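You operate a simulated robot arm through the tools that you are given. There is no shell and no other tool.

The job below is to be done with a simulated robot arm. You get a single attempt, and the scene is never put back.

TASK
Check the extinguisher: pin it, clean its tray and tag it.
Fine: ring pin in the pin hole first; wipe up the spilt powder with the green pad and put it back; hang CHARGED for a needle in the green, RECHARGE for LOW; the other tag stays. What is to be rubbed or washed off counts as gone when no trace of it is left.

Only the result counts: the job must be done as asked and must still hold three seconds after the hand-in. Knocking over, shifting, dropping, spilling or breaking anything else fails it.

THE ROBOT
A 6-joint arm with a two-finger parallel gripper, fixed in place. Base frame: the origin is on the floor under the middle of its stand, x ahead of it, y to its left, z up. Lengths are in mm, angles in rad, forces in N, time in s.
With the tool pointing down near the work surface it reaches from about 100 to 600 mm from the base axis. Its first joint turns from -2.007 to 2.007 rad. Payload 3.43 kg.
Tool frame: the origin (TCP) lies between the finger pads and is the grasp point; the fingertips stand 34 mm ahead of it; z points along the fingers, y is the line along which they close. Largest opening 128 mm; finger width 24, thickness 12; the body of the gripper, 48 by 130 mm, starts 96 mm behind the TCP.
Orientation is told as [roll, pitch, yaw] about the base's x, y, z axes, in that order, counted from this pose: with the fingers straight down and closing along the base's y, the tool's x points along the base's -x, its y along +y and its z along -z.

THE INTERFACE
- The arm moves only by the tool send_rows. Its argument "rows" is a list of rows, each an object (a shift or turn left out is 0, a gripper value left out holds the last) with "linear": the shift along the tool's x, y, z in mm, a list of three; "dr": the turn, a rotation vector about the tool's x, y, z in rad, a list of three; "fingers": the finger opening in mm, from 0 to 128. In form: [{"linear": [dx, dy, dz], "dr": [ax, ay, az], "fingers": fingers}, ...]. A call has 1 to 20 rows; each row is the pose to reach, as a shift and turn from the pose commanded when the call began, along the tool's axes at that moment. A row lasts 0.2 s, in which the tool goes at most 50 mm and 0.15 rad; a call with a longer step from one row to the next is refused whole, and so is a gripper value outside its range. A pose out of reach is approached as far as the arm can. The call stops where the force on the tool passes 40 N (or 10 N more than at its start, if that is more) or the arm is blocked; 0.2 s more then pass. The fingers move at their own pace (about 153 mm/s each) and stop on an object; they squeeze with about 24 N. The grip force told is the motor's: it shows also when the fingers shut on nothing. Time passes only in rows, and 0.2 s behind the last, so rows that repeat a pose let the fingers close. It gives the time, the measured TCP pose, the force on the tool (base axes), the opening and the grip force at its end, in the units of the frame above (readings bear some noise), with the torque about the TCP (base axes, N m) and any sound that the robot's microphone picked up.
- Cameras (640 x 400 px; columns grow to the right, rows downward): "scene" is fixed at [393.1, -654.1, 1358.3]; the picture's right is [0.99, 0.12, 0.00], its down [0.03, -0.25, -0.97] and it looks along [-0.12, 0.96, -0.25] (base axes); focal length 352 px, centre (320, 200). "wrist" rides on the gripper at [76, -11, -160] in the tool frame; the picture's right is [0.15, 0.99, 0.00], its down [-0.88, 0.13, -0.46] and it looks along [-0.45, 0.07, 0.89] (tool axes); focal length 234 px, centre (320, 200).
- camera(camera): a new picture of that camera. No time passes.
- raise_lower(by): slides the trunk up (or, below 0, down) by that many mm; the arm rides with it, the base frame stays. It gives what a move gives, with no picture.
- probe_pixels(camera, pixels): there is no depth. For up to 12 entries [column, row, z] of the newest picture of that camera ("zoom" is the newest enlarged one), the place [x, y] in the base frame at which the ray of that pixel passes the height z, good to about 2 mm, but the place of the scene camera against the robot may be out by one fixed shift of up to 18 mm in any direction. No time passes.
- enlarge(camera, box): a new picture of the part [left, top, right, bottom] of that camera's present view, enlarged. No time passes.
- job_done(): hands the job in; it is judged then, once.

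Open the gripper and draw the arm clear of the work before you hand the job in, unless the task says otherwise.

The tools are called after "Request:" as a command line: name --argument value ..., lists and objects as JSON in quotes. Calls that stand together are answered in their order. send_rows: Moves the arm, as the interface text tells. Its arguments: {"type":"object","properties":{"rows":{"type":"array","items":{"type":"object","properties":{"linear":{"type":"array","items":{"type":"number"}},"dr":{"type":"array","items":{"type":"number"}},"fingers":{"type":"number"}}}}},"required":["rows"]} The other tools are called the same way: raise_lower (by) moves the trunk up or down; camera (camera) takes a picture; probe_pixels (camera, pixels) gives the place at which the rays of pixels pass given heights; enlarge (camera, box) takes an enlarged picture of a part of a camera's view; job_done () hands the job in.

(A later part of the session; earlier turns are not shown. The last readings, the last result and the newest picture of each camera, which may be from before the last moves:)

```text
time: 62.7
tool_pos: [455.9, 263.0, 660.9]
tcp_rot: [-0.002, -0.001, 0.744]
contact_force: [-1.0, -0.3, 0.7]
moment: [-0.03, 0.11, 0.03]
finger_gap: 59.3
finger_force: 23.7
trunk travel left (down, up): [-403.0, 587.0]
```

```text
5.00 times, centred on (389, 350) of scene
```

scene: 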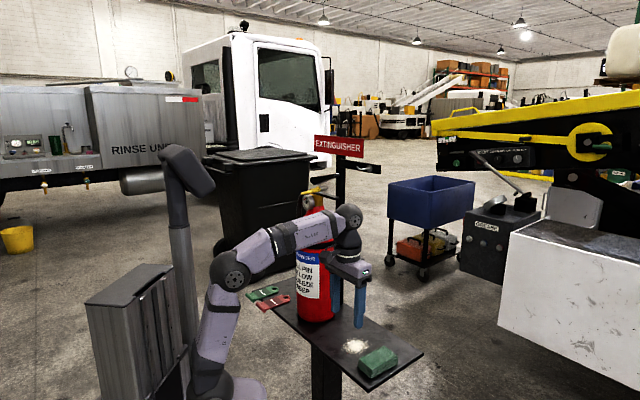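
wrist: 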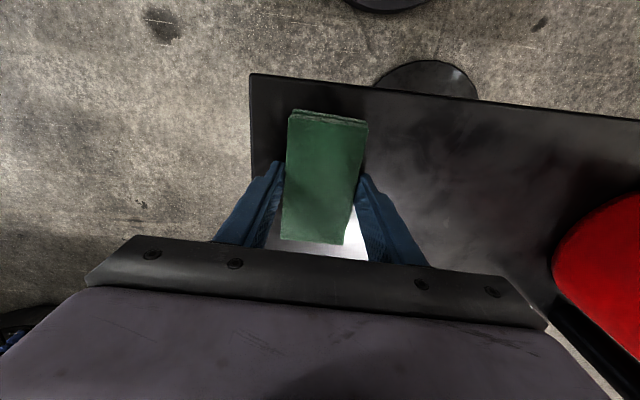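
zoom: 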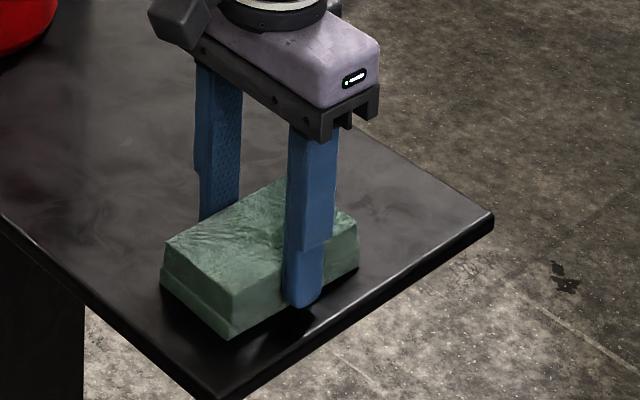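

Comparing with the original picture, the pad sits about 3.8 mm too far in +v. I shift it back by that, then open and rise.

Request:
send_rows --rows '[{"linear": [0.4, -2, 0], "fingers": 40}, {"linear": [0.7, -3.8, 0], "fingers": 40}, {"linear": [0.7, -3.8, 0], "fingers": 40}, {"linear": [0.7, -3.8, 0], "fingers": 66}, {"linear": [0.7, -3.8, 0], "fingers": 80}, {"linear": [0.7, -3.8, 0], "fingers": 92}, {"linear": [0.7, -3.8, 0], "fingers": 92}, {"linear": [0.7, -3.8, -30], "fingers": 92}, {"linear": [0.7, -3.8, -75], "fingers": 92}]'

Request:
enlarge --camera "scene" --box '[325, 310, 453, 390]'

Request:
camera --camera "wrist"

```text
time: 64.7
tool_pos: [456.5, 259.7, 736.0]
tcp_rot: [-0.002, 0.0, 0.746]
contact_force: [0.4, -0.5, -1.2]
moment: [-0.03, 0.03, 0.0]
finger_gap: 92.2
finger_force: 0.1
trunk travel left (down, up): [-403.0, 587.0]
```

```text
5.00 times, centred on (389, 350) of scene
```

zoom: 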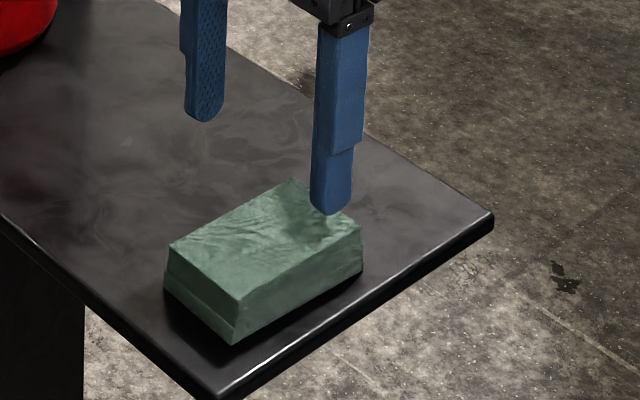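

```text
taken
```

wrist: 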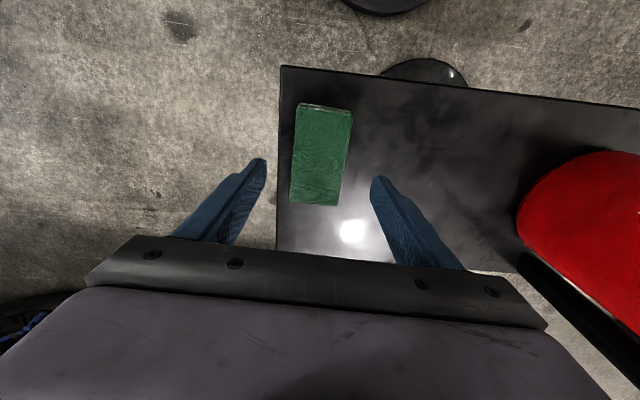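

The pad is back where it was (corners (168,245), (235,300) as originally). I check the wiped area once more with enlarged views.

Request:
enlarge --camera "scene" --box '[322, 320, 386, 360]'

Request:
enlarge --camera "wrist" --box '[350, 90, 478, 190]'

```text
10.00 times, centred on (354, 340) of scene
```

zoom: 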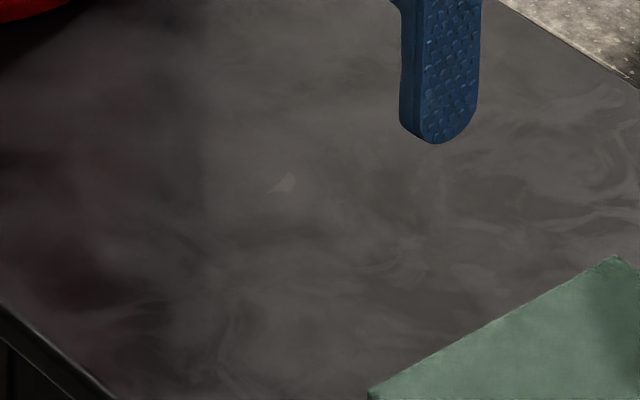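

```text
4.00 times, centred on (414, 140) of wrist
```

zoom: 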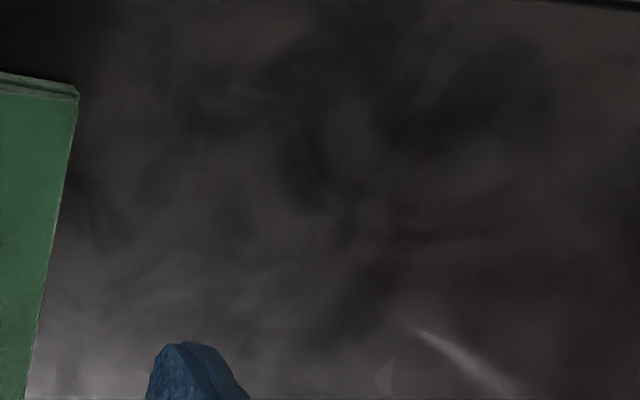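

I locate the faint leaf mark (wrist zoom (383,375)) to compare with a pre-wipe picture in which I saw the same mark.

Request:
probe_pixels --camera "wrist" --pixels '[[429.75, 183.75, 620]]'

Request:
probe_pixels --camera "scene" --pixels '[[350.2, 338.3, 620]]'

```text
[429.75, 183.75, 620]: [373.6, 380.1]
```

```text
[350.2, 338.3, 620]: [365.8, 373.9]
```

That mark coincides with one seen before wiping, so the powder is gone. Now the CHARGED tag: I rise, draw back to u≈376, and travel along +v in front of the extinguisher to look at the tags from close by.

Request:
send_rows --rows '[{"linear": [0, 0, -35], "fingers": 92}, {"linear": [35, -1, -64], "fingers": 92}, {"linear": [75, -3, -70], "fingers": 92}, {"linear": [115, -5, -70], "dr": [0, 0, -0.02]}, {"linear": [130, 40, -70], "dr": [0, 0, -0.04]}, {"linear": [132, 85, -70], "dr": [0, 0, -0.04]}, {"linear": [134, 130, -70], "dr": [0, 0, -0.04]}, {"linear": [136, 175, -70], "dr": [0, 0, -0.04]}, {"linear": [138, 220, -70], "dr": [0, 0, -0.04]}, {"linear": [140, 265, -70], "dr": [0, 0, -0.04]}, {"linear": [142, 310, -70], "dr": [0, 0, -0.04]}, {"linear": [144, 355, -70], "dr": [0, 0, -0.04]}, {"linear": [146, 400, -70], "dr": [0, 0, -0.04]}, {"linear": [148, 445, -70], "dr": [0, 0, -0.04]}, {"linear": [150, 490, -70], "dr": [0, 0, -0.04]}, {"linear": [152, 530, -70], "dr": [0, 0, -0.04]}, {"linear": [152, 554, -70], "dr": [0, 0, -0.04]}]'

Request:
camera --camera "wrist"

Request:
camera --camera "scene"

```text
time: 68.3
tool_pos: [-4.7, 513.8, 783.4]
tcp_rot: [-0.001, 0.0, 0.784]
contact_force: [0.2, 0.0, 0.2]
moment: [0.04, 0.02, 0.01]
finger_gap: 92.1
finger_force: 0.0
out of reach, approached as far as the arm can: row 15, 16, 17
trunk travel left (down, up): [-403.0, 587.0]
```

```text
taken
```

wrist: 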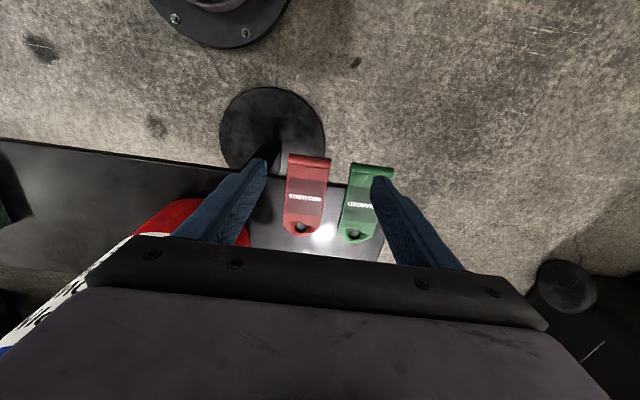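

```text
taken
```

scene: 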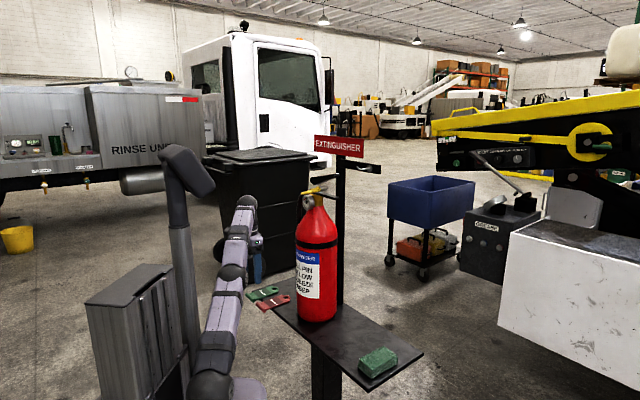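

The arm stopped at its reach limit for this trunk height (radius ≈514); the trunk will need to be higher for the tags. From here both tags are in view at (308,195) and (360,205); I enlarge them.

Request:
enlarge --camera "wrist" --box '[270, 140, 410, 250]'

Request:
enlarge --camera "scene" --box '[236, 275, 300, 315]'

```text
3.64 times, centred on (340, 195) of wrist
```

zoom: 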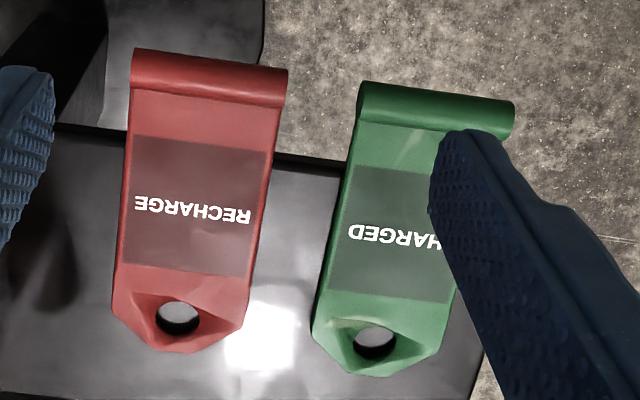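

```text
10.00 times, centred on (268, 295) of scene
```

zoom: 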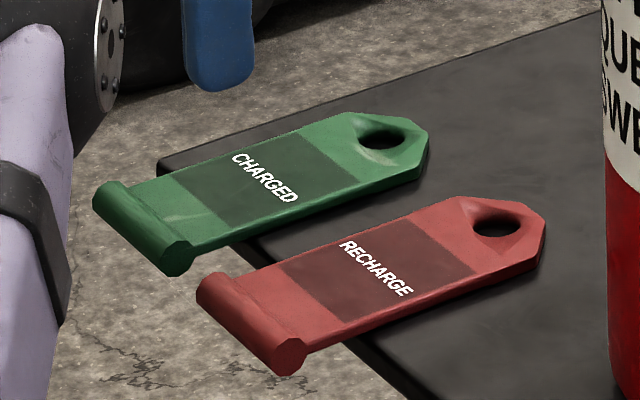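

The gap between the tags is about 28 mm, wide enough for a finger, and the green tag is square to the tool. I probe its roll ends, hole, edges and the tray edge.

Request:
probe_pixels --camera "wrist" --pixels '[[351.3, 167.5, 624], [393.0, 172.2, 624], [355.1, 234, 624], [358.7, 243.6, 622], [344.1, 204.6, 624], [346.9, 185.4, 620], [330.9, 163.4, 624], [324.1, 199.1, 624], [370.2, 176.6, 624], [313, 231.5, 624], [286, 174, 620]]'

```text
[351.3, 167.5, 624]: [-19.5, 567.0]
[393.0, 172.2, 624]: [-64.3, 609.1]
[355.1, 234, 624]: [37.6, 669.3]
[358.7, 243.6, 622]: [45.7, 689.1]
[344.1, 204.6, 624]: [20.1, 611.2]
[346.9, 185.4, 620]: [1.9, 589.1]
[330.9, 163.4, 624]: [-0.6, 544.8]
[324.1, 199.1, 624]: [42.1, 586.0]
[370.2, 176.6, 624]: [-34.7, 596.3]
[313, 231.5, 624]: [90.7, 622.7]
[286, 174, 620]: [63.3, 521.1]
```

Green tag: roll centre (u 386, v 446), hole (u 500, v 447), width ≈60, tray edge u≈415.5, red tag's edge at v≈385. Before grasping I want exact hook coordinates, so I go back along −v to v≈45, raise the trunk and look at the hook level.

Request:
send_rows --rows '[{"linear": [-3, -40, 0], "fingers": 92}, {"linear": [-6, -80, 0]}, {"linear": [-9, -120, 0]}, {"linear": [-12, -160, 0]}, {"linear": [-15, -200, 0]}, {"linear": [-15, -240, 0]}, {"linear": [-15, -280, 0]}, {"linear": [-15, -320, 0]}]'

Request:
raise_lower --by 390

Request:
send_rows --rows '[{"linear": [0, 0, 0], "dr": [0, -0.14, 0]}, {"linear": [0, 0, 0], "dr": [0, -0.28, 0]}, {"linear": [0, 0, 0], "dr": [0, -0.42, 0]}, {"linear": [0, 0, 0], "dr": [0, -0.56, 0]}, {"linear": [0, 0, 0], "dr": [0, -0.7, 0]}, {"linear": [0, 0, 0], "dr": [0, -0.8, 0]}]'

Request:
camera --camera "wrist"

Request:
camera --camera "scene"

```text
time: 70.1
tool_pos: [233.0, 296.3, 783.6]
tcp_rot: [-0.001, -0.001, 0.784]
contact_force: [0.2, 0.0, 0.5]
moment: [-0.01, -0.02, 0.0]
finger_gap: 91.9
finger_force: 0.0
trunk travel left (down, up): [-403.0, 587.0]
```

```text
time: 73.9
tool_pos: [231.1, 296.0, 1174.3]
tcp_rot: [-0.001, -0.003, 0.785]
contact_force: [-0.9, 1.0, -0.3]
moment: [0.04, 0.02, 0.02]
finger_gap: 91.6
finger_force: 0.1
trunk travel left (down, up): [-793.0, 197.0]
```

```text
time: 75.3
tool_pos: [247.7, 358.5, 1159.4]
tcp_rot: [-0.001, -0.801, 0.787]
contact_force: [-0.2, -0.5, -0.1]
moment: [0.02, -0.01, 0.0]
finger_gap: 92.2
finger_force: 0.1
out of reach, approached as far as the arm can: row 4, 5, 6
trunk travel left (down, up): [-793.0, 197.0]
```

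```text
taken
```

wrist: 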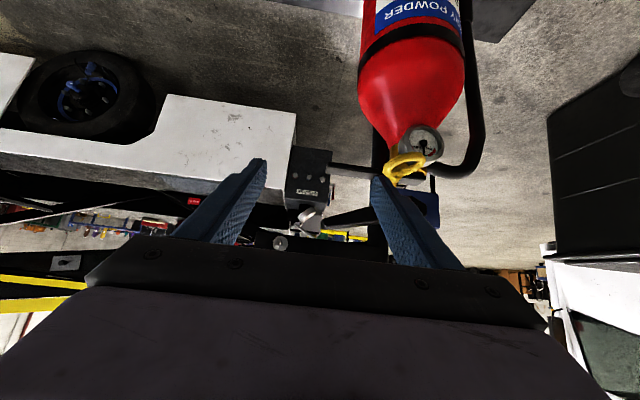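

```text
taken
```

scene: 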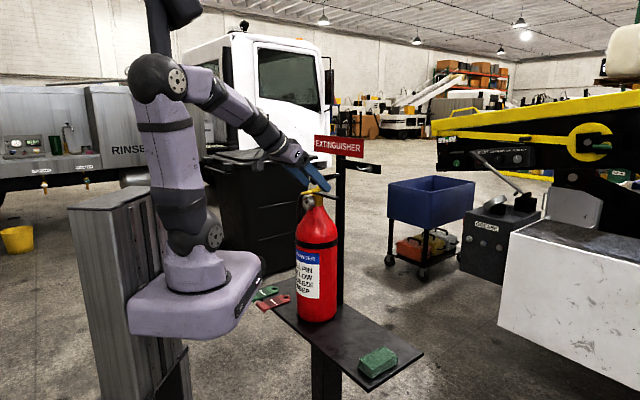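

The hook shows around (281,243) in the wrist view; the ring pin is still in place. I enlarge the hook area and the scene side view.

Request:
enlarge --camera "wrist" --box '[240, 190, 400, 290]'

Request:
enlarge --camera "scene" --box '[295, 145, 391, 205]'

```text
4.00 times, centred on (320, 240) of wrist
```

zoom: 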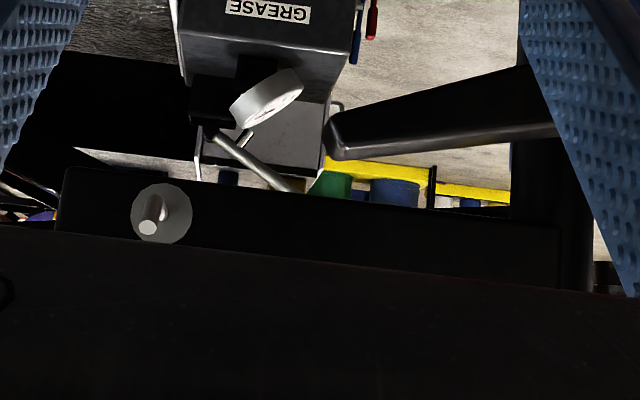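

```text
6.67 times, centred on (343, 175) of scene
```

zoom: 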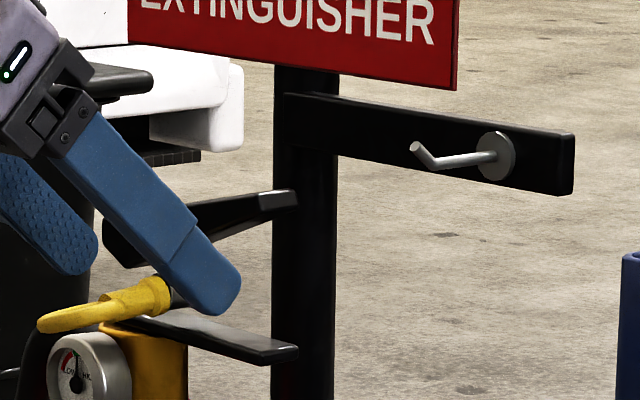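

Hook disc at wrist (280.5,243) gives v≈41; the lever's near end is at v≈94. I take a second, level view right in front of the hook (v≈43, pitch 1.1) to triangulate it.

Request:
send_rows --rows '[{"linear": [2.4, -12, 2.3], "dr": [0, -0.1, 0]}, {"linear": [4.8, -24, 4.6], "dr": [0, -0.2, 0]}, {"linear": [7.2, -35, 7.0], "dr": [0, -0.3, 0]}]'

Request:
enlarge --camera "wrist" --box '[270, 175, 370, 245]'

Request:
camera --camera "wrist"

```text
time: 76.1
tool_pos: [277.9, 352.6, 1132.6]
tcp_rot: [-0.002, -1.101, 0.786]
contact_force: [0.9, 0.1, -0.1]
moment: [0.01, 0.01, 0.02]
finger_gap: 92.0
finger_force: 0.0
out of reach, approached as far as the arm can: row 1, 2, 3
trunk travel left (down, up): [-793.0, 197.0]
```

```text
5.71 times, centred on (320, 210) of wrist
```

zoom: 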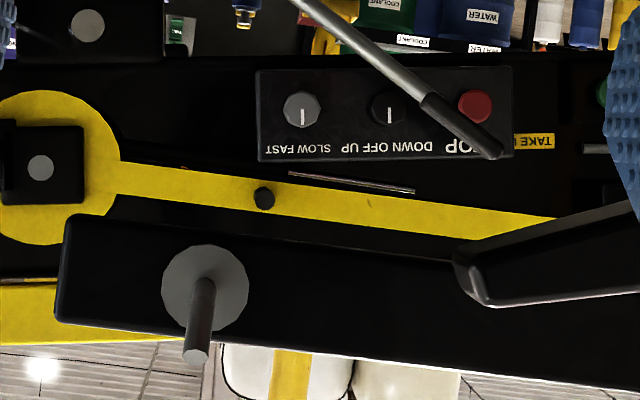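

```text
taken
```

wrist: 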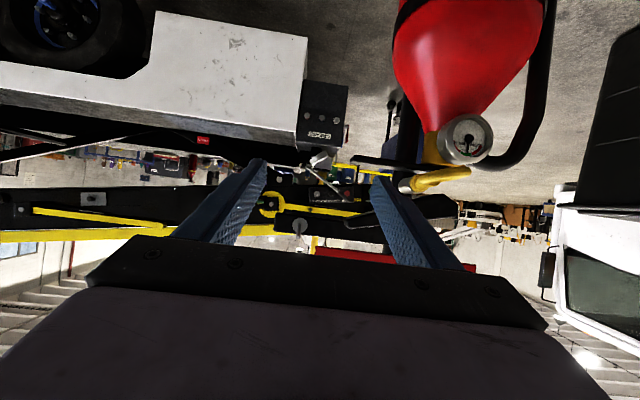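

Triangulated hook: disc (u 628, v 41.1, z 1179.5), rod along −u to a bend near u≈589, tip rising to (u≈574, z≈1192). Now to the tag: I lower the arm relative to the trunk while righting the tool to pitch 0.24, which also gives more reach at the tag.

Request:
send_rows --rows '[{"linear": [31.3, -5, 4.7], "dr": [0, 0.12, 0]}, {"linear": [71.5, -10, 13.9], "dr": [0, 0.24, 0]}, {"linear": [111.7, -15, 23.0], "dr": [0, 0.36, 0]}, {"linear": [151.9, -20, 32.2], "dr": [0, 0.48, 0]}, {"linear": [192, -20, 41.4], "dr": [0, 0.6, 0]}, {"linear": [234.1, -20, 51.5], "dr": [0, 0.74, 0]}, {"linear": [234.1, -20, 51.5], "dr": [0, 0.86, 0]}]'

Request:
camera --camera "scene"

```text
time: 77.7
tool_pos: [250.6, 294.2, 901.7]
tcp_rot: [-0.002, -0.242, 0.787]
contact_force: [0.4, -0.6, -1.1]
moment: [-0.04, 0.0, -0.01]
finger_gap: 91.8
finger_force: 0.1
trunk travel left (down, up): [-793.0, 197.0]
```

```text
taken
```

scene: 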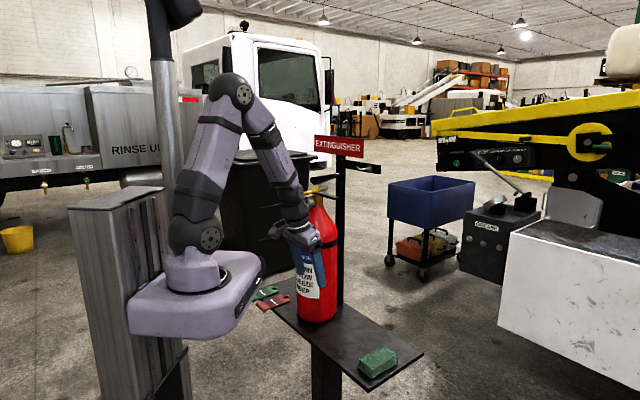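

I now slide along +v at z≈900, u≈375, passing well in front of the extinguisher, to the green tag's v≈446.

Request:
send_rows --rows '[{"linear": [9.7, 40, -2.4]}, {"linear": [9.7, 85, -2.4]}, {"linear": [9.7, 130, -2.4]}, {"linear": [9.7, 175, -2.4]}, {"linear": [9.7, 220, -2.4]}, {"linear": [9.7, 265, -2.4]}, {"linear": [9.7, 310, -2.4]}, {"linear": [9.7, 355, -2.4]}, {"linear": [9.7, 395, -2.4]}, {"linear": [9.7, 415, -2.4]}]'

Request:
camera --camera "wrist"

Request:
camera --camera "scene"

```text
time: 79.9
tool_pos: [-52.6, 582.6, 901.3]
tcp_rot: [-0.002, -0.241, 0.786]
contact_force: [-0.4, 0.1, -0.1]
moment: [0.02, 0.0, -0.01]
finger_gap: 91.9
finger_force: 0.1
trunk travel left (down, up): [-793.0, 197.0]
```

```text
taken
```

wrist: 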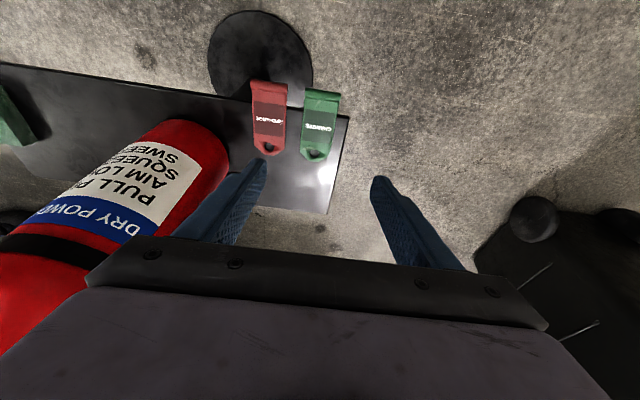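

```text
taken
```

scene: 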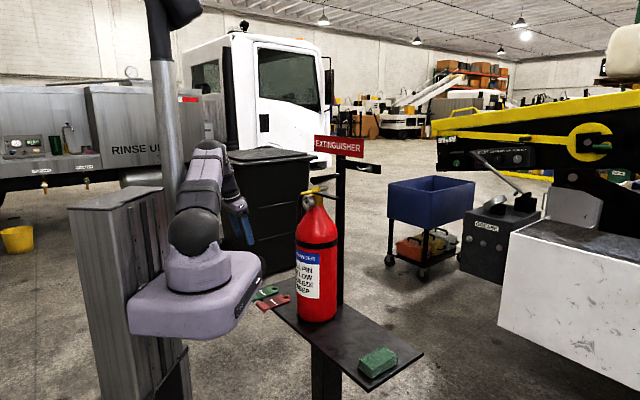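

Reached (u 374.8, v 449, radius 585) without a reach complaint. I lower the trunk 215 mm to z≈686, in front of and above the tag's roll, and look.

Request:
raise_lower --by -190

Request:
camera --camera "wrist"

Request:
enlarge --camera "scene" --box '[226, 265, 306, 315]'

```text
time: 82.0
tool_pos: [-52.0, 581.0, 712.8]
tcp_rot: [-0.003, -0.241, 0.785]
contact_force: [-0.1, -0.1, -0.5]
moment: [-0.04, 0.0, 0.02]
finger_gap: 92.1
finger_force: 0.1
trunk travel left (down, up): [-603.0, 387.0]
```

```text
taken
```

wrist: 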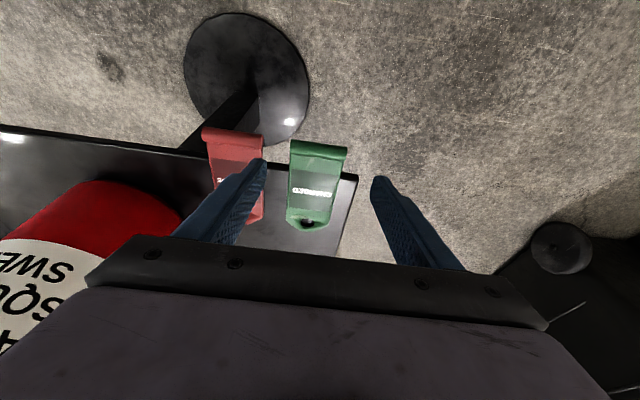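

```text
8.00 times, centred on (266, 290) of scene
```

zoom: 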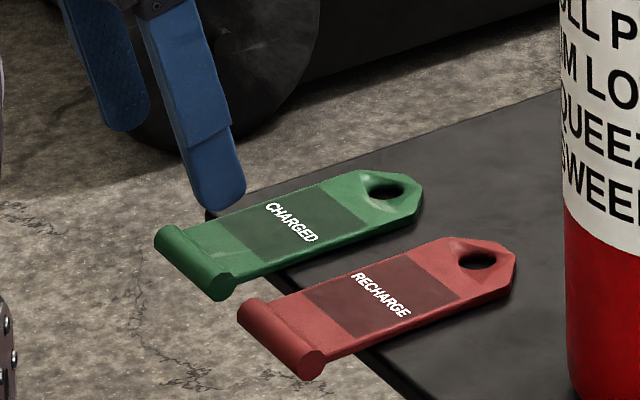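

I enlarge the wrist view to measure the roll ends again from here.

Request:
enlarge --camera "wrist" --box '[240, 120, 384, 240]'

```text
3.33 times, centred on (312, 180) of wrist
```

zoom: 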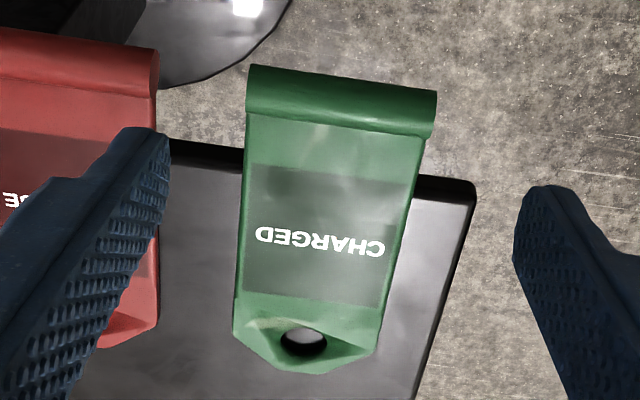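

Request:
probe_pixels --camera "zoom" --pixels '[[249, 92, 624], [436, 112, 624], [304, 341, 624], [246, 160, 624], [424, 165, 624], [160, 75, 624], [158, 250, 624], [340, 120, 624], [210, 147, 620], [450, 180, 620], [345, 80, 630]]'

```text
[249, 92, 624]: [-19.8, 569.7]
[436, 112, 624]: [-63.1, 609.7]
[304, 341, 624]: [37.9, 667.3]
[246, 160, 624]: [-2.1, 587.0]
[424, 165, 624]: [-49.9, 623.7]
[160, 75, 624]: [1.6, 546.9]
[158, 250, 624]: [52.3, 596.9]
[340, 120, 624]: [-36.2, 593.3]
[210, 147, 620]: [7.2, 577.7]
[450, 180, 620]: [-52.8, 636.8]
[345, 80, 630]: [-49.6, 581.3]
```

Tag edges v 416.6–476.3 (centre 446.4), roll centre u≈387.7, tray edge u≈413.5, red tag edge v≈385. I set the opening to 74 mm, align to u≈386.7, v≈446.4 and lower 45 mm to just above the tag.

Request:
send_rows --rows '[{"linear": [-6, -0.6, 1.5], "fingers": 74}, {"linear": [-12.2, -1.2, 3.0], "fingers": 74}, {"linear": [-12.2, -1.2, 3.0], "fingers": 74}]'

Request:
raise_lower --by -40

Request:
enlarge --camera "wrist" --box '[240, 120, 400, 240]'

Request:
enlarge --camera "scene" --box '[226, 265, 306, 315]'

```text
time: 82.8
tool_pos: [-41.6, 590.4, 712.0]
tcp_rot: [0.001, -0.241, 0.785]
contact_force: [-0.1, -1.0, -0.2]
moment: [0.0, -0.02, 0.03]
finger_gap: 74.0
finger_force: 0.1
trunk travel left (down, up): [-603.0, 387.0]
```

```text
time: 83.6
tool_pos: [-43.0, 590.3, 671.4]
tcp_rot: [-0.002, -0.241, 0.785]
contact_force: [0.2, 0.5, 0.3]
moment: [0.02, 0.0, 0.0]
finger_gap: 73.9
finger_force: 0.1
trunk travel left (down, up): [-563.0, 427.0]
```

```text
3.33 times, centred on (320, 180) of wrist
```

zoom: 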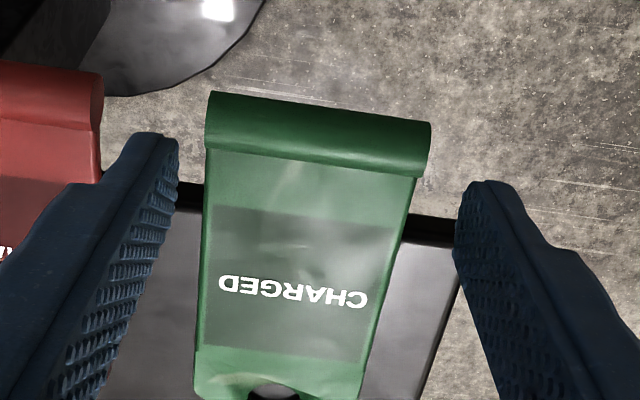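

```text
8.00 times, centred on (266, 290) of scene
```

zoom: 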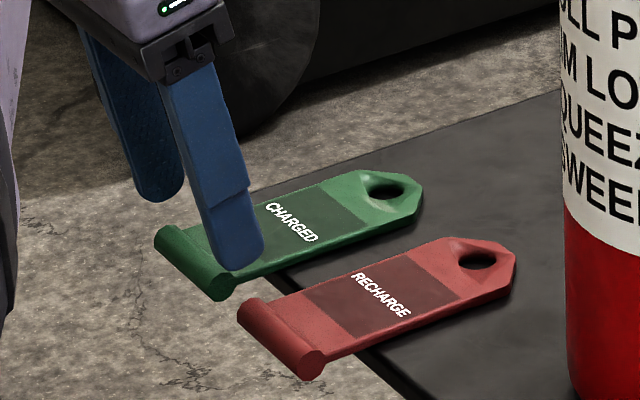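

The fingers straddle the green tag evenly (gaps 27 vs 28 zoom px) and the left one lies in the gap to the red tag. I descend 28 mm in four rows.

Request:
send_rows --rows '[{"linear": [1.67, -0.3, 6.8], "fingers": 74}, {"linear": [3.35, -0.3, 13.6], "fingers": 74}]'

Request:
enlarge --camera "scene" --box '[226, 265, 306, 315]'

Request:
enlarge --camera "wrist" --box '[240, 120, 400, 240]'

```text
time: 84.2
tool_pos: [-42.1, 590.4, 657.2]
tcp_rot: [-0.003, -0.24, 0.786]
contact_force: [-0.2, 0.5, -0.5]
moment: [-0.02, 0.02, -0.04]
finger_gap: 74.3
finger_force: 0.0
trunk travel left (down, up): [-563.0, 427.0]
```

```text
8.00 times, centred on (266, 290) of scene
```

zoom: 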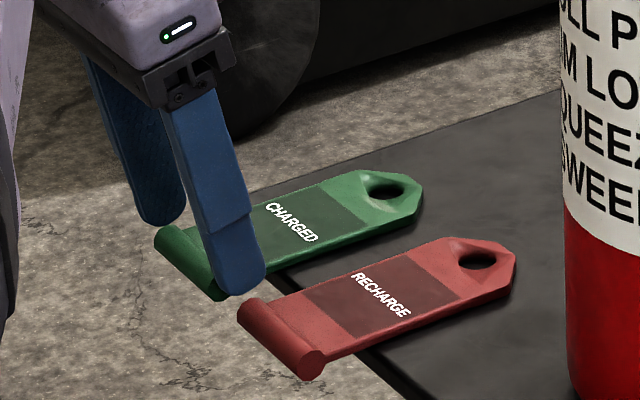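

```text
3.33 times, centred on (320, 180) of wrist
```

zoom: 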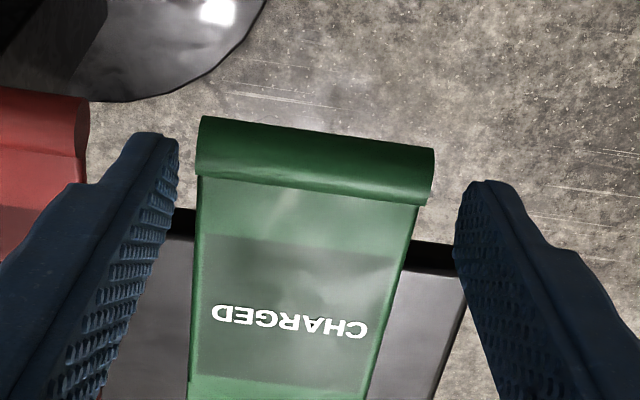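

Still free and well centred; the fingertips are ahead of the tray edge. I descend the remaining 14 mm.

Request:
send_rows --rows '[{"linear": [1.67, 0, 6.8], "fingers": 74}, {"linear": [3.35, 0, 13.6], "fingers": 74}]'

Request:
enlarge --camera "scene" --box '[226, 265, 306, 315]'

Request:
enlarge --camera "wrist" --box '[240, 120, 400, 240]'

```text
time: 84.8
tool_pos: [-41.5, 589.7, 645.0]
tcp_rot: [-0.001, -0.241, 0.786]
contact_force: [-1.6, 0.1, -0.8]
moment: [-0.02, -0.01, 0.01]
finger_gap: 74.1
finger_force: 0.1
trunk travel left (down, up): [-563.0, 427.0]
```

```text
8.00 times, centred on (266, 290) of scene
```

zoom: 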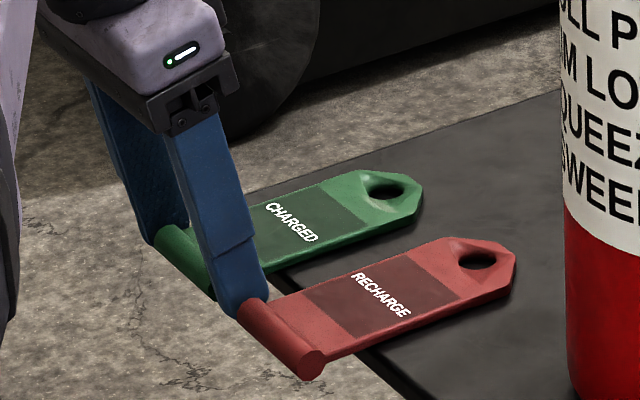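

```text
3.33 times, centred on (320, 180) of wrist
```

zoom: 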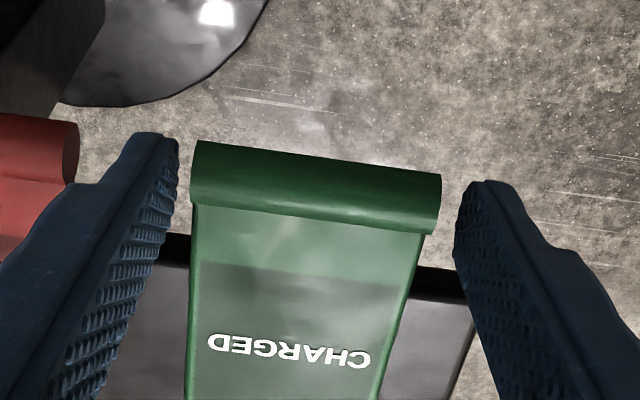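

The fingers now bracket the roll and overhang. I close gradually on the tag's width.

Request:
send_rows --rows '[{"linear": [0, 0, 0], "fingers": 68}, {"linear": [0, 0, 0], "fingers": 64}, {"linear": [0, 0, 0], "fingers": 62}, {"linear": [0, 0, 0], "fingers": 60}, {"linear": [0, 0, 0], "fingers": 58}, {"linear": [0, 0, 0], "fingers": 50}, {"linear": [0, 0, 0], "fingers": 50}]'

Request:
enlarge --camera "scene" --box '[226, 265, 306, 315]'

Request:
enlarge --camera "wrist" --box '[240, 120, 400, 240]'

```text
time: 86.4
tool_pos: [-41.7, 590.6, 644.9]
tcp_rot: [-0.003, -0.242, 0.786]
contact_force: [0.6, -0.3, 0.7]
moment: [0.01, 0.03, -0.02]
finger_gap: 60.3
finger_force: 23.0
trunk travel left (down, up): [-563.0, 427.0]
```

```text
8.00 times, centred on (266, 290) of scene
```

zoom: 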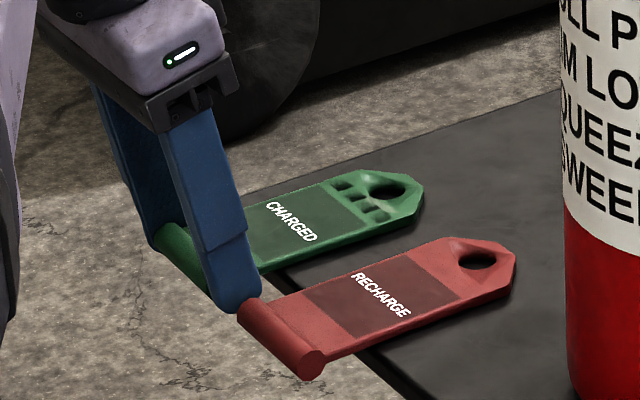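

```text
3.33 times, centred on (320, 180) of wrist
```

zoom: 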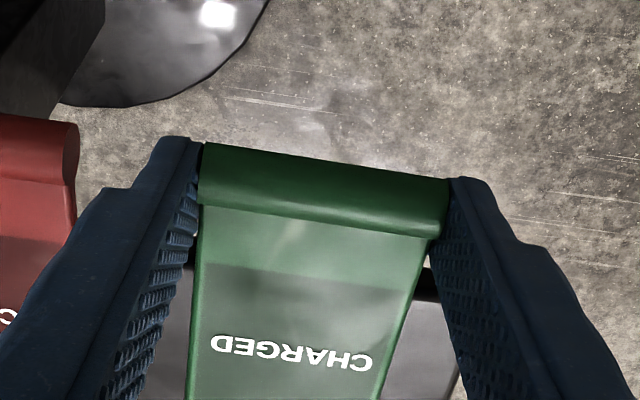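

Gripped at 60.3 mm, 23 N, on the roll's ends. I lift slowly 40 mm and check that the tag does not droop.

Request:
send_rows --rows '[{"linear": [-1.2, 0, -4.85], "fingers": 50}, {"linear": [-2.4, 0, -9.7], "fingers": 50}, {"linear": [-4.8, 0, -19.4], "fingers": 50}, {"linear": [-7.2, 0, -29.1], "fingers": 50}, {"linear": [-9.5, 0, -38.8], "fingers": 50}, {"linear": [-9.5, 0, -38.8], "fingers": 50}]'

Request:
enlarge --camera "scene" --box '[226, 255, 306, 305]'

Request:
enlarge --camera "wrist" --box '[240, 120, 400, 240]'

```text
time: 87.8
tool_pos: [-41.4, 590.2, 685.7]
tcp_rot: [-0.002, -0.241, 0.786]
contact_force: [-0.3, 0.1, -0.4]
moment: [-0.03, 0.02, 0.07]
finger_gap: 60.4
finger_force: 24.3
trunk travel left (down, up): [-563.0, 427.0]
```

```text
8.00 times, centred on (266, 280) of scene
```

zoom: 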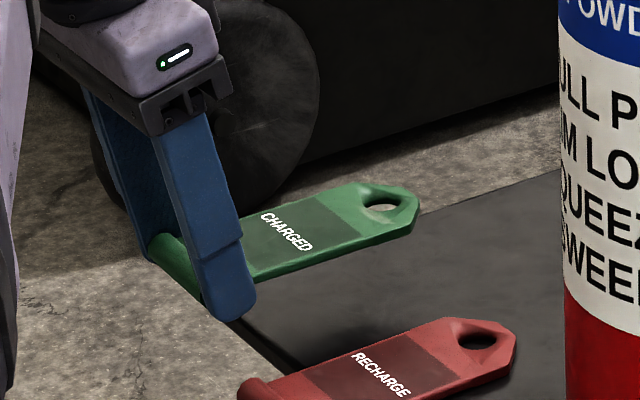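

```text
3.33 times, centred on (320, 180) of wrist
```

zoom: 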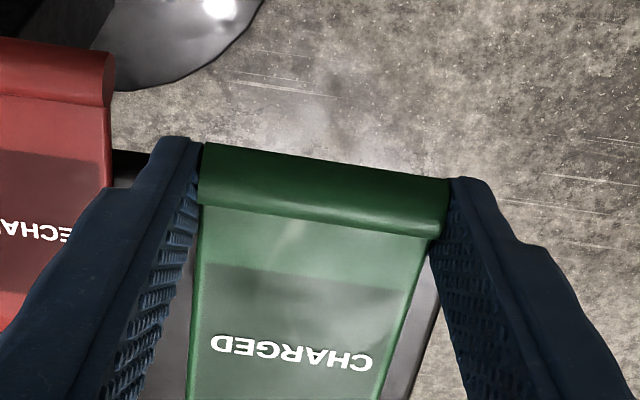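

The tag is held level with no droop. Now I raise the trunk 120 mm and pitch the tool outward/up step by step at this free spot so the hole end of the tag turns upward.

Request:
raise_lower --by 120

Request:
send_rows --rows '[{"linear": [0, 0, 0], "dr": [0, -0.1, 0], "fingers": 50}, {"linear": [0, 0, 0], "dr": [0, -0.2, 0]}, {"linear": [0, 0, 0], "dr": [0, -0.3, 0]}, {"linear": [0, 0, 0], "dr": [0, -0.4, 0]}, {"linear": [0, 0, 0], "dr": [0, -0.5, 0]}, {"linear": [0, 0, 0], "dr": [0, -0.6, 0]}, {"linear": [0, 0, 0], "dr": [0, -0.7, 0]}]'

Request:
camera --camera "wrist"

Request:
camera --camera "scene"

```text
time: 89.3
tool_pos: [-42.4, 590.3, 805.1]
tcp_rot: [-0.001, -0.241, 0.785]
contact_force: [-0.4, 0.1, -0.2]
moment: [-0.01, 0.04, -0.04]
finger_gap: 60.8
finger_force: 24.3
trunk travel left (down, up): [-683.0, 307.0]
```

```text
time: 90.9
tool_pos: [11.3, 612.3, 804.8]
tcp_rot: [-0.001, -0.939, 0.787]
contact_force: [0.5, 0.1, 0.0]
moment: [0.0, 0.02, -0.04]
finger_gap: 60.1
finger_force: 23.9
out of reach, approached as far as the arm can: row 4, 5, 6, 7
trunk travel left (down, up): [-683.0, 307.0]
```

```text
taken
```

wrist: 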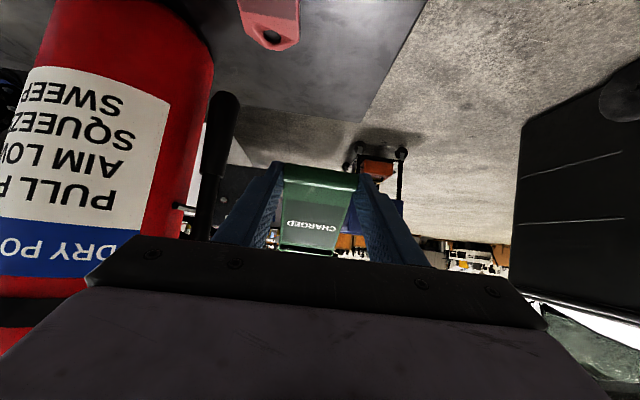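

```text
taken
```

scene: 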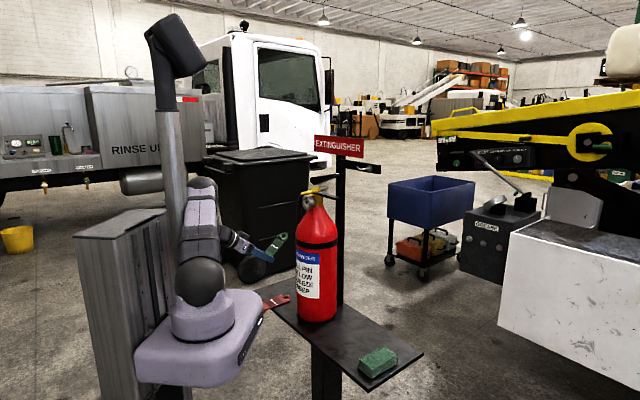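

The arm hit a joint limit there and drifted to (u 441, v 425, pitch 0.94), free of everything. I move towards smaller v while drawing back in u and pitching further, in small steps.

Request:
send_rows --rows '[{"linear": [7.7, -20, -10.5], "dr": [0, -0.05, 0], "fingers": 50}, {"linear": [15.4, -40, -21], "dr": [0, -0.1, 0]}, {"linear": [23.1, -60, -31.5], "dr": [0, -0.15, 0]}]'

Request:
camera --camera "wrist"

```text
time: 91.7
tool_pos: [56.6, 554.4, 799.5]
tcp_rot: [-0.016, -1.088, 0.796]
contact_force: [-0.7, -1.1, -0.7]
moment: [-0.01, -0.01, -0.01]
finger_gap: 60.6
finger_force: 24.0
out of reach, approached as far as the arm can: row 1, 2, 3
trunk travel left (down, up): [-683.0, 307.0]
```

```text
taken
```

wrist: 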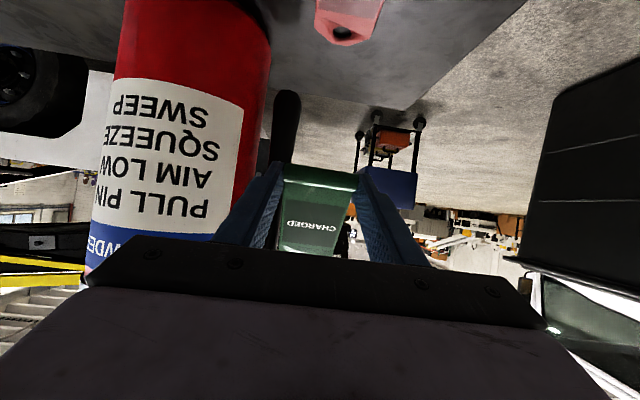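

The limit comes from the low arm posture with a level tool (wrist too close to the base), so I raise the arm itself (not the trunk) and move slightly to +v, away from the hose.

Request:
send_rows --rows '[{"linear": [-31, 12, -16.2], "fingers": 50}, {"linear": [-62, 24, -32.5]}, {"linear": [-97, 28, -51]}, {"linear": [-133, 28, -69.6]}]'

Request:
camera --camera "wrist"

Request:
camera --camera "scene"

```text
time: 92.6
tool_pos: [88.1, 564.5, 848.4]
tcp_rot: [-0.256, -1.019, 0.944]
contact_force: [-0.3, 0.2, -0.6]
moment: [0.0, 0.03, -0.01]
finger_gap: 60.5
finger_force: 24.0
out of reach, approached as far as the arm can: row 1, 2, 3, 4
trunk travel left (down, up): [-683.0, 307.0]
stopped in row 4: the arm was blocked; the commanded pose is now the measured one
```

```text
taken
```

wrist: 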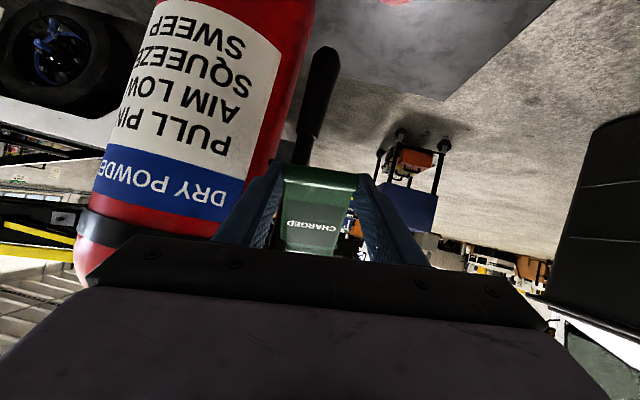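

```text
taken
```

scene: 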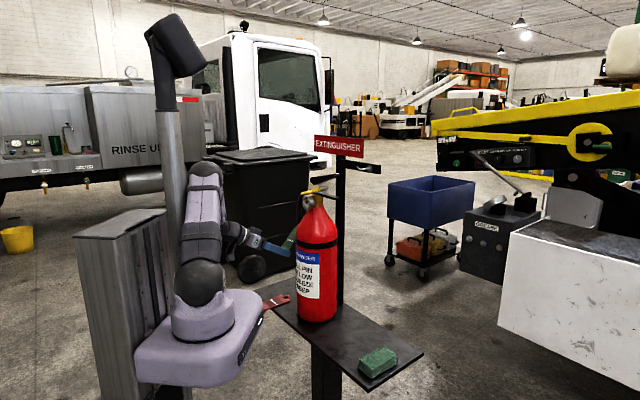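

The orientation drifted and the arm reports being blocked; I must look closely before moving: I enlarge the tag/hose area in both cameras.

Request:
enlarge --camera "wrist" --box '[220, 130, 420, 260]'

Request:
enlarge --camera "scene" --box '[220, 195, 348, 275]'

```text
3.08 times, centred on (320, 195) of wrist
```

zoom: 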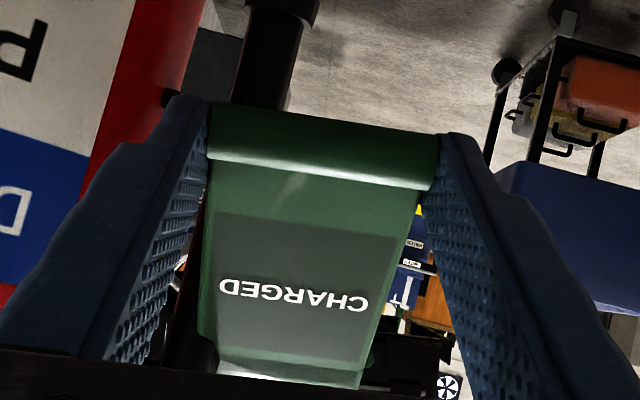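

```text
5.00 times, centred on (284, 235) of scene
```

zoom: 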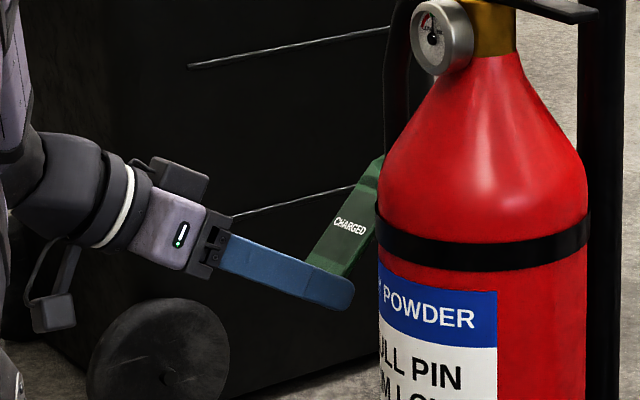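

No contact force, but the tag is close to the hose at v≈311. I retrace to the earlier free pose (u≈441, v≈425, pitch 0.94), moving away from the hose.

Request:
send_rows --rows '[{"linear": [13.5, 30.6, -2], "dr": [-0.042, 0.03, 0.0256], "fingers": 50}, {"linear": [27, 61.1, -4], "dr": [-0.084, 0.06, 0.051]}, {"linear": [40.5, 91.7, -6], "dr": [-0.1256, 0.0901, 0.0767]}]'

Request:
camera --camera "wrist"

Request:
enlarge --camera "scene" --box '[220, 195, 348, 275]'

```text
time: 93.4
tool_pos: [11.0, 613.9, 804.1]
tcp_rot: [0.001, -0.938, 0.787]
contact_force: [-0.3, 1.1, -0.3]
moment: [-0.04, 0.05, -0.04]
finger_gap: 60.3
finger_force: 24.1
trunk travel left (down, up): [-683.0, 307.0]
```

```text
taken
```

wrist: 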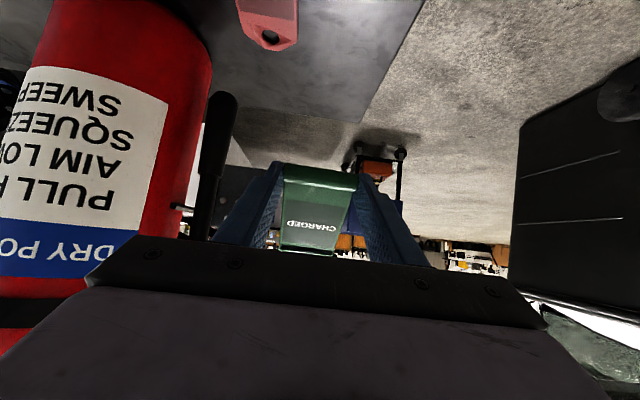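

```text
5.00 times, centred on (284, 235) of scene
```

zoom: 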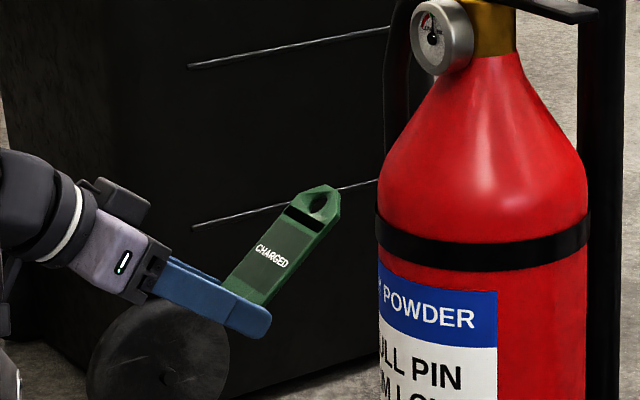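

Back at the free pose with the tag unchanged. I now retrace to pitch 0.24 at (u≈388, v≈446), where the arm was comfortable.

Request:
send_rows --rows '[{"linear": [4.6, 3, -6.3], "dr": [0, 0.1, 0], "fingers": 50}, {"linear": [9.2, 6, -12.5], "dr": [0, 0.2, 0]}, {"linear": [13.8, 9, -18.8], "dr": [0, 0.3, 0]}, {"linear": [18.4, 12, -25.1], "dr": [0, 0.4, 0]}, {"linear": [23, 15, -31.4], "dr": [0, 0.5, 0]}, {"linear": [27.6, 18, -37.6], "dr": [0, 0.6, 0]}, {"linear": [32.2, 21, -43.9], "dr": [0, 0.697, 0]}]'

Request:
camera --camera "wrist"

```text
time: 95.0
tool_pos: [-43.2, 588.1, 804.7]
tcp_rot: [0.002, -0.241, 0.788]
contact_force: [0.4, 0.4, 0.0]
moment: [-0.02, 0.01, 0.02]
finger_gap: 60.6
finger_force: 24.3
trunk travel left (down, up): [-683.0, 307.0]
```

```text
taken
```

wrist: 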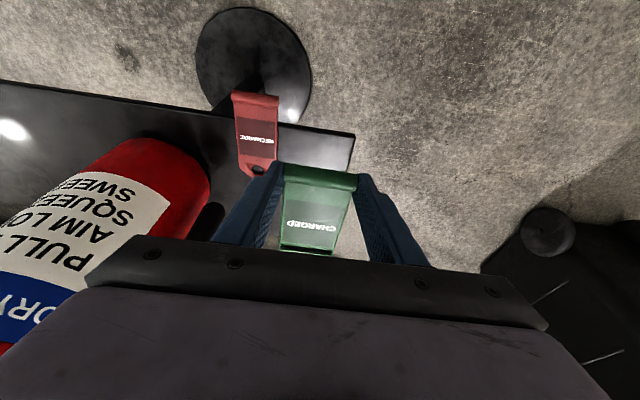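

Now in a comfortable pose again. Before travelling with the level tag I probe the extinguisher's foot in the scene picture to know how far its front reaches.

Request:
probe_pixels --camera "scene" --pixels '[[317, 322.5, 620], [297, 312, 620], [337.5, 312, 620], [317, 285, 760], [300, 338, 620], [424, 354, 620]]'

Request:
probe_pixels --camera "wrist" --pixels '[[205, 190, 620], [150, 138, 620], [125, 145, 620], [208, 175, 620]]'

Request:
enlarge --camera "wrist" --box '[60, 110, 260, 235]'

```text
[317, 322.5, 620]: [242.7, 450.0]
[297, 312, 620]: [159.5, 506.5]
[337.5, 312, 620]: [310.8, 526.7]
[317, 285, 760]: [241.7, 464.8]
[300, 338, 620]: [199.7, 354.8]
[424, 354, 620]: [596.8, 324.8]
```

```text
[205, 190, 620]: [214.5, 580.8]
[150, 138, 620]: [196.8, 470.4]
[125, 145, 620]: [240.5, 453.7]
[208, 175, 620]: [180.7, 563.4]
```

```text
3.20 times, centred on (160, 172) of wrist
```

zoom: 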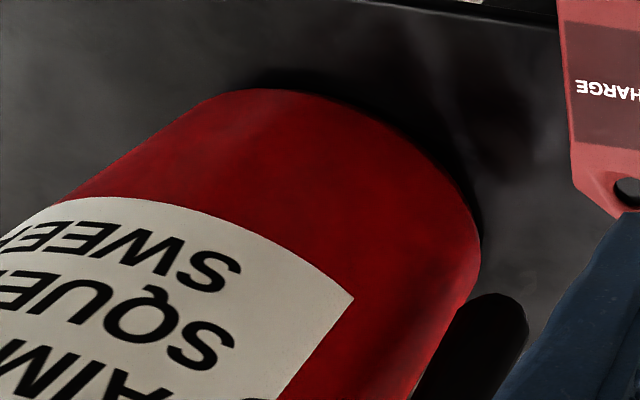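

Extinguisher front is at u≈470 (wrist) – with the level tag reaching 133 mm ahead of the TCP I must pass at u≤305. I first draw back to u≈300, then go along −v.

Request:
send_rows --rows '[{"linear": [41, 0, -10.2], "fingers": 50}, {"linear": [82.5, 0, -20.3]}, {"linear": [82.5, -40, -20.3]}, {"linear": [82.5, -80, -20.3]}, {"linear": [82.5, -120, -20.3]}, {"linear": [82.5, -150, -20.3]}]'

Request:
camera --camera "wrist"

Request:
camera --camera "scene"

```text
time: 96.4
tool_pos: [0.4, 422.1, 804.1]
tcp_rot: [0.004, -0.245, 0.788]
contact_force: [-0.6, 0.3, -0.6]
moment: [-0.02, 0.06, -0.03]
finger_gap: 60.3
finger_force: 23.7
out of reach, approached as far as the arm can: row 2
trunk travel left (down, up): [-683.0, 307.0]
```

```text
taken
```

wrist: 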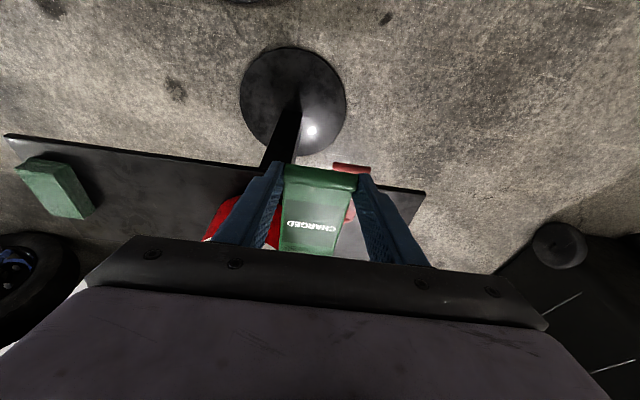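

```text
taken
```

scene: 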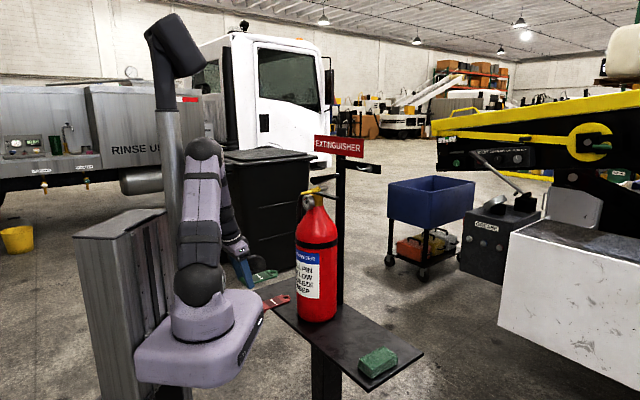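

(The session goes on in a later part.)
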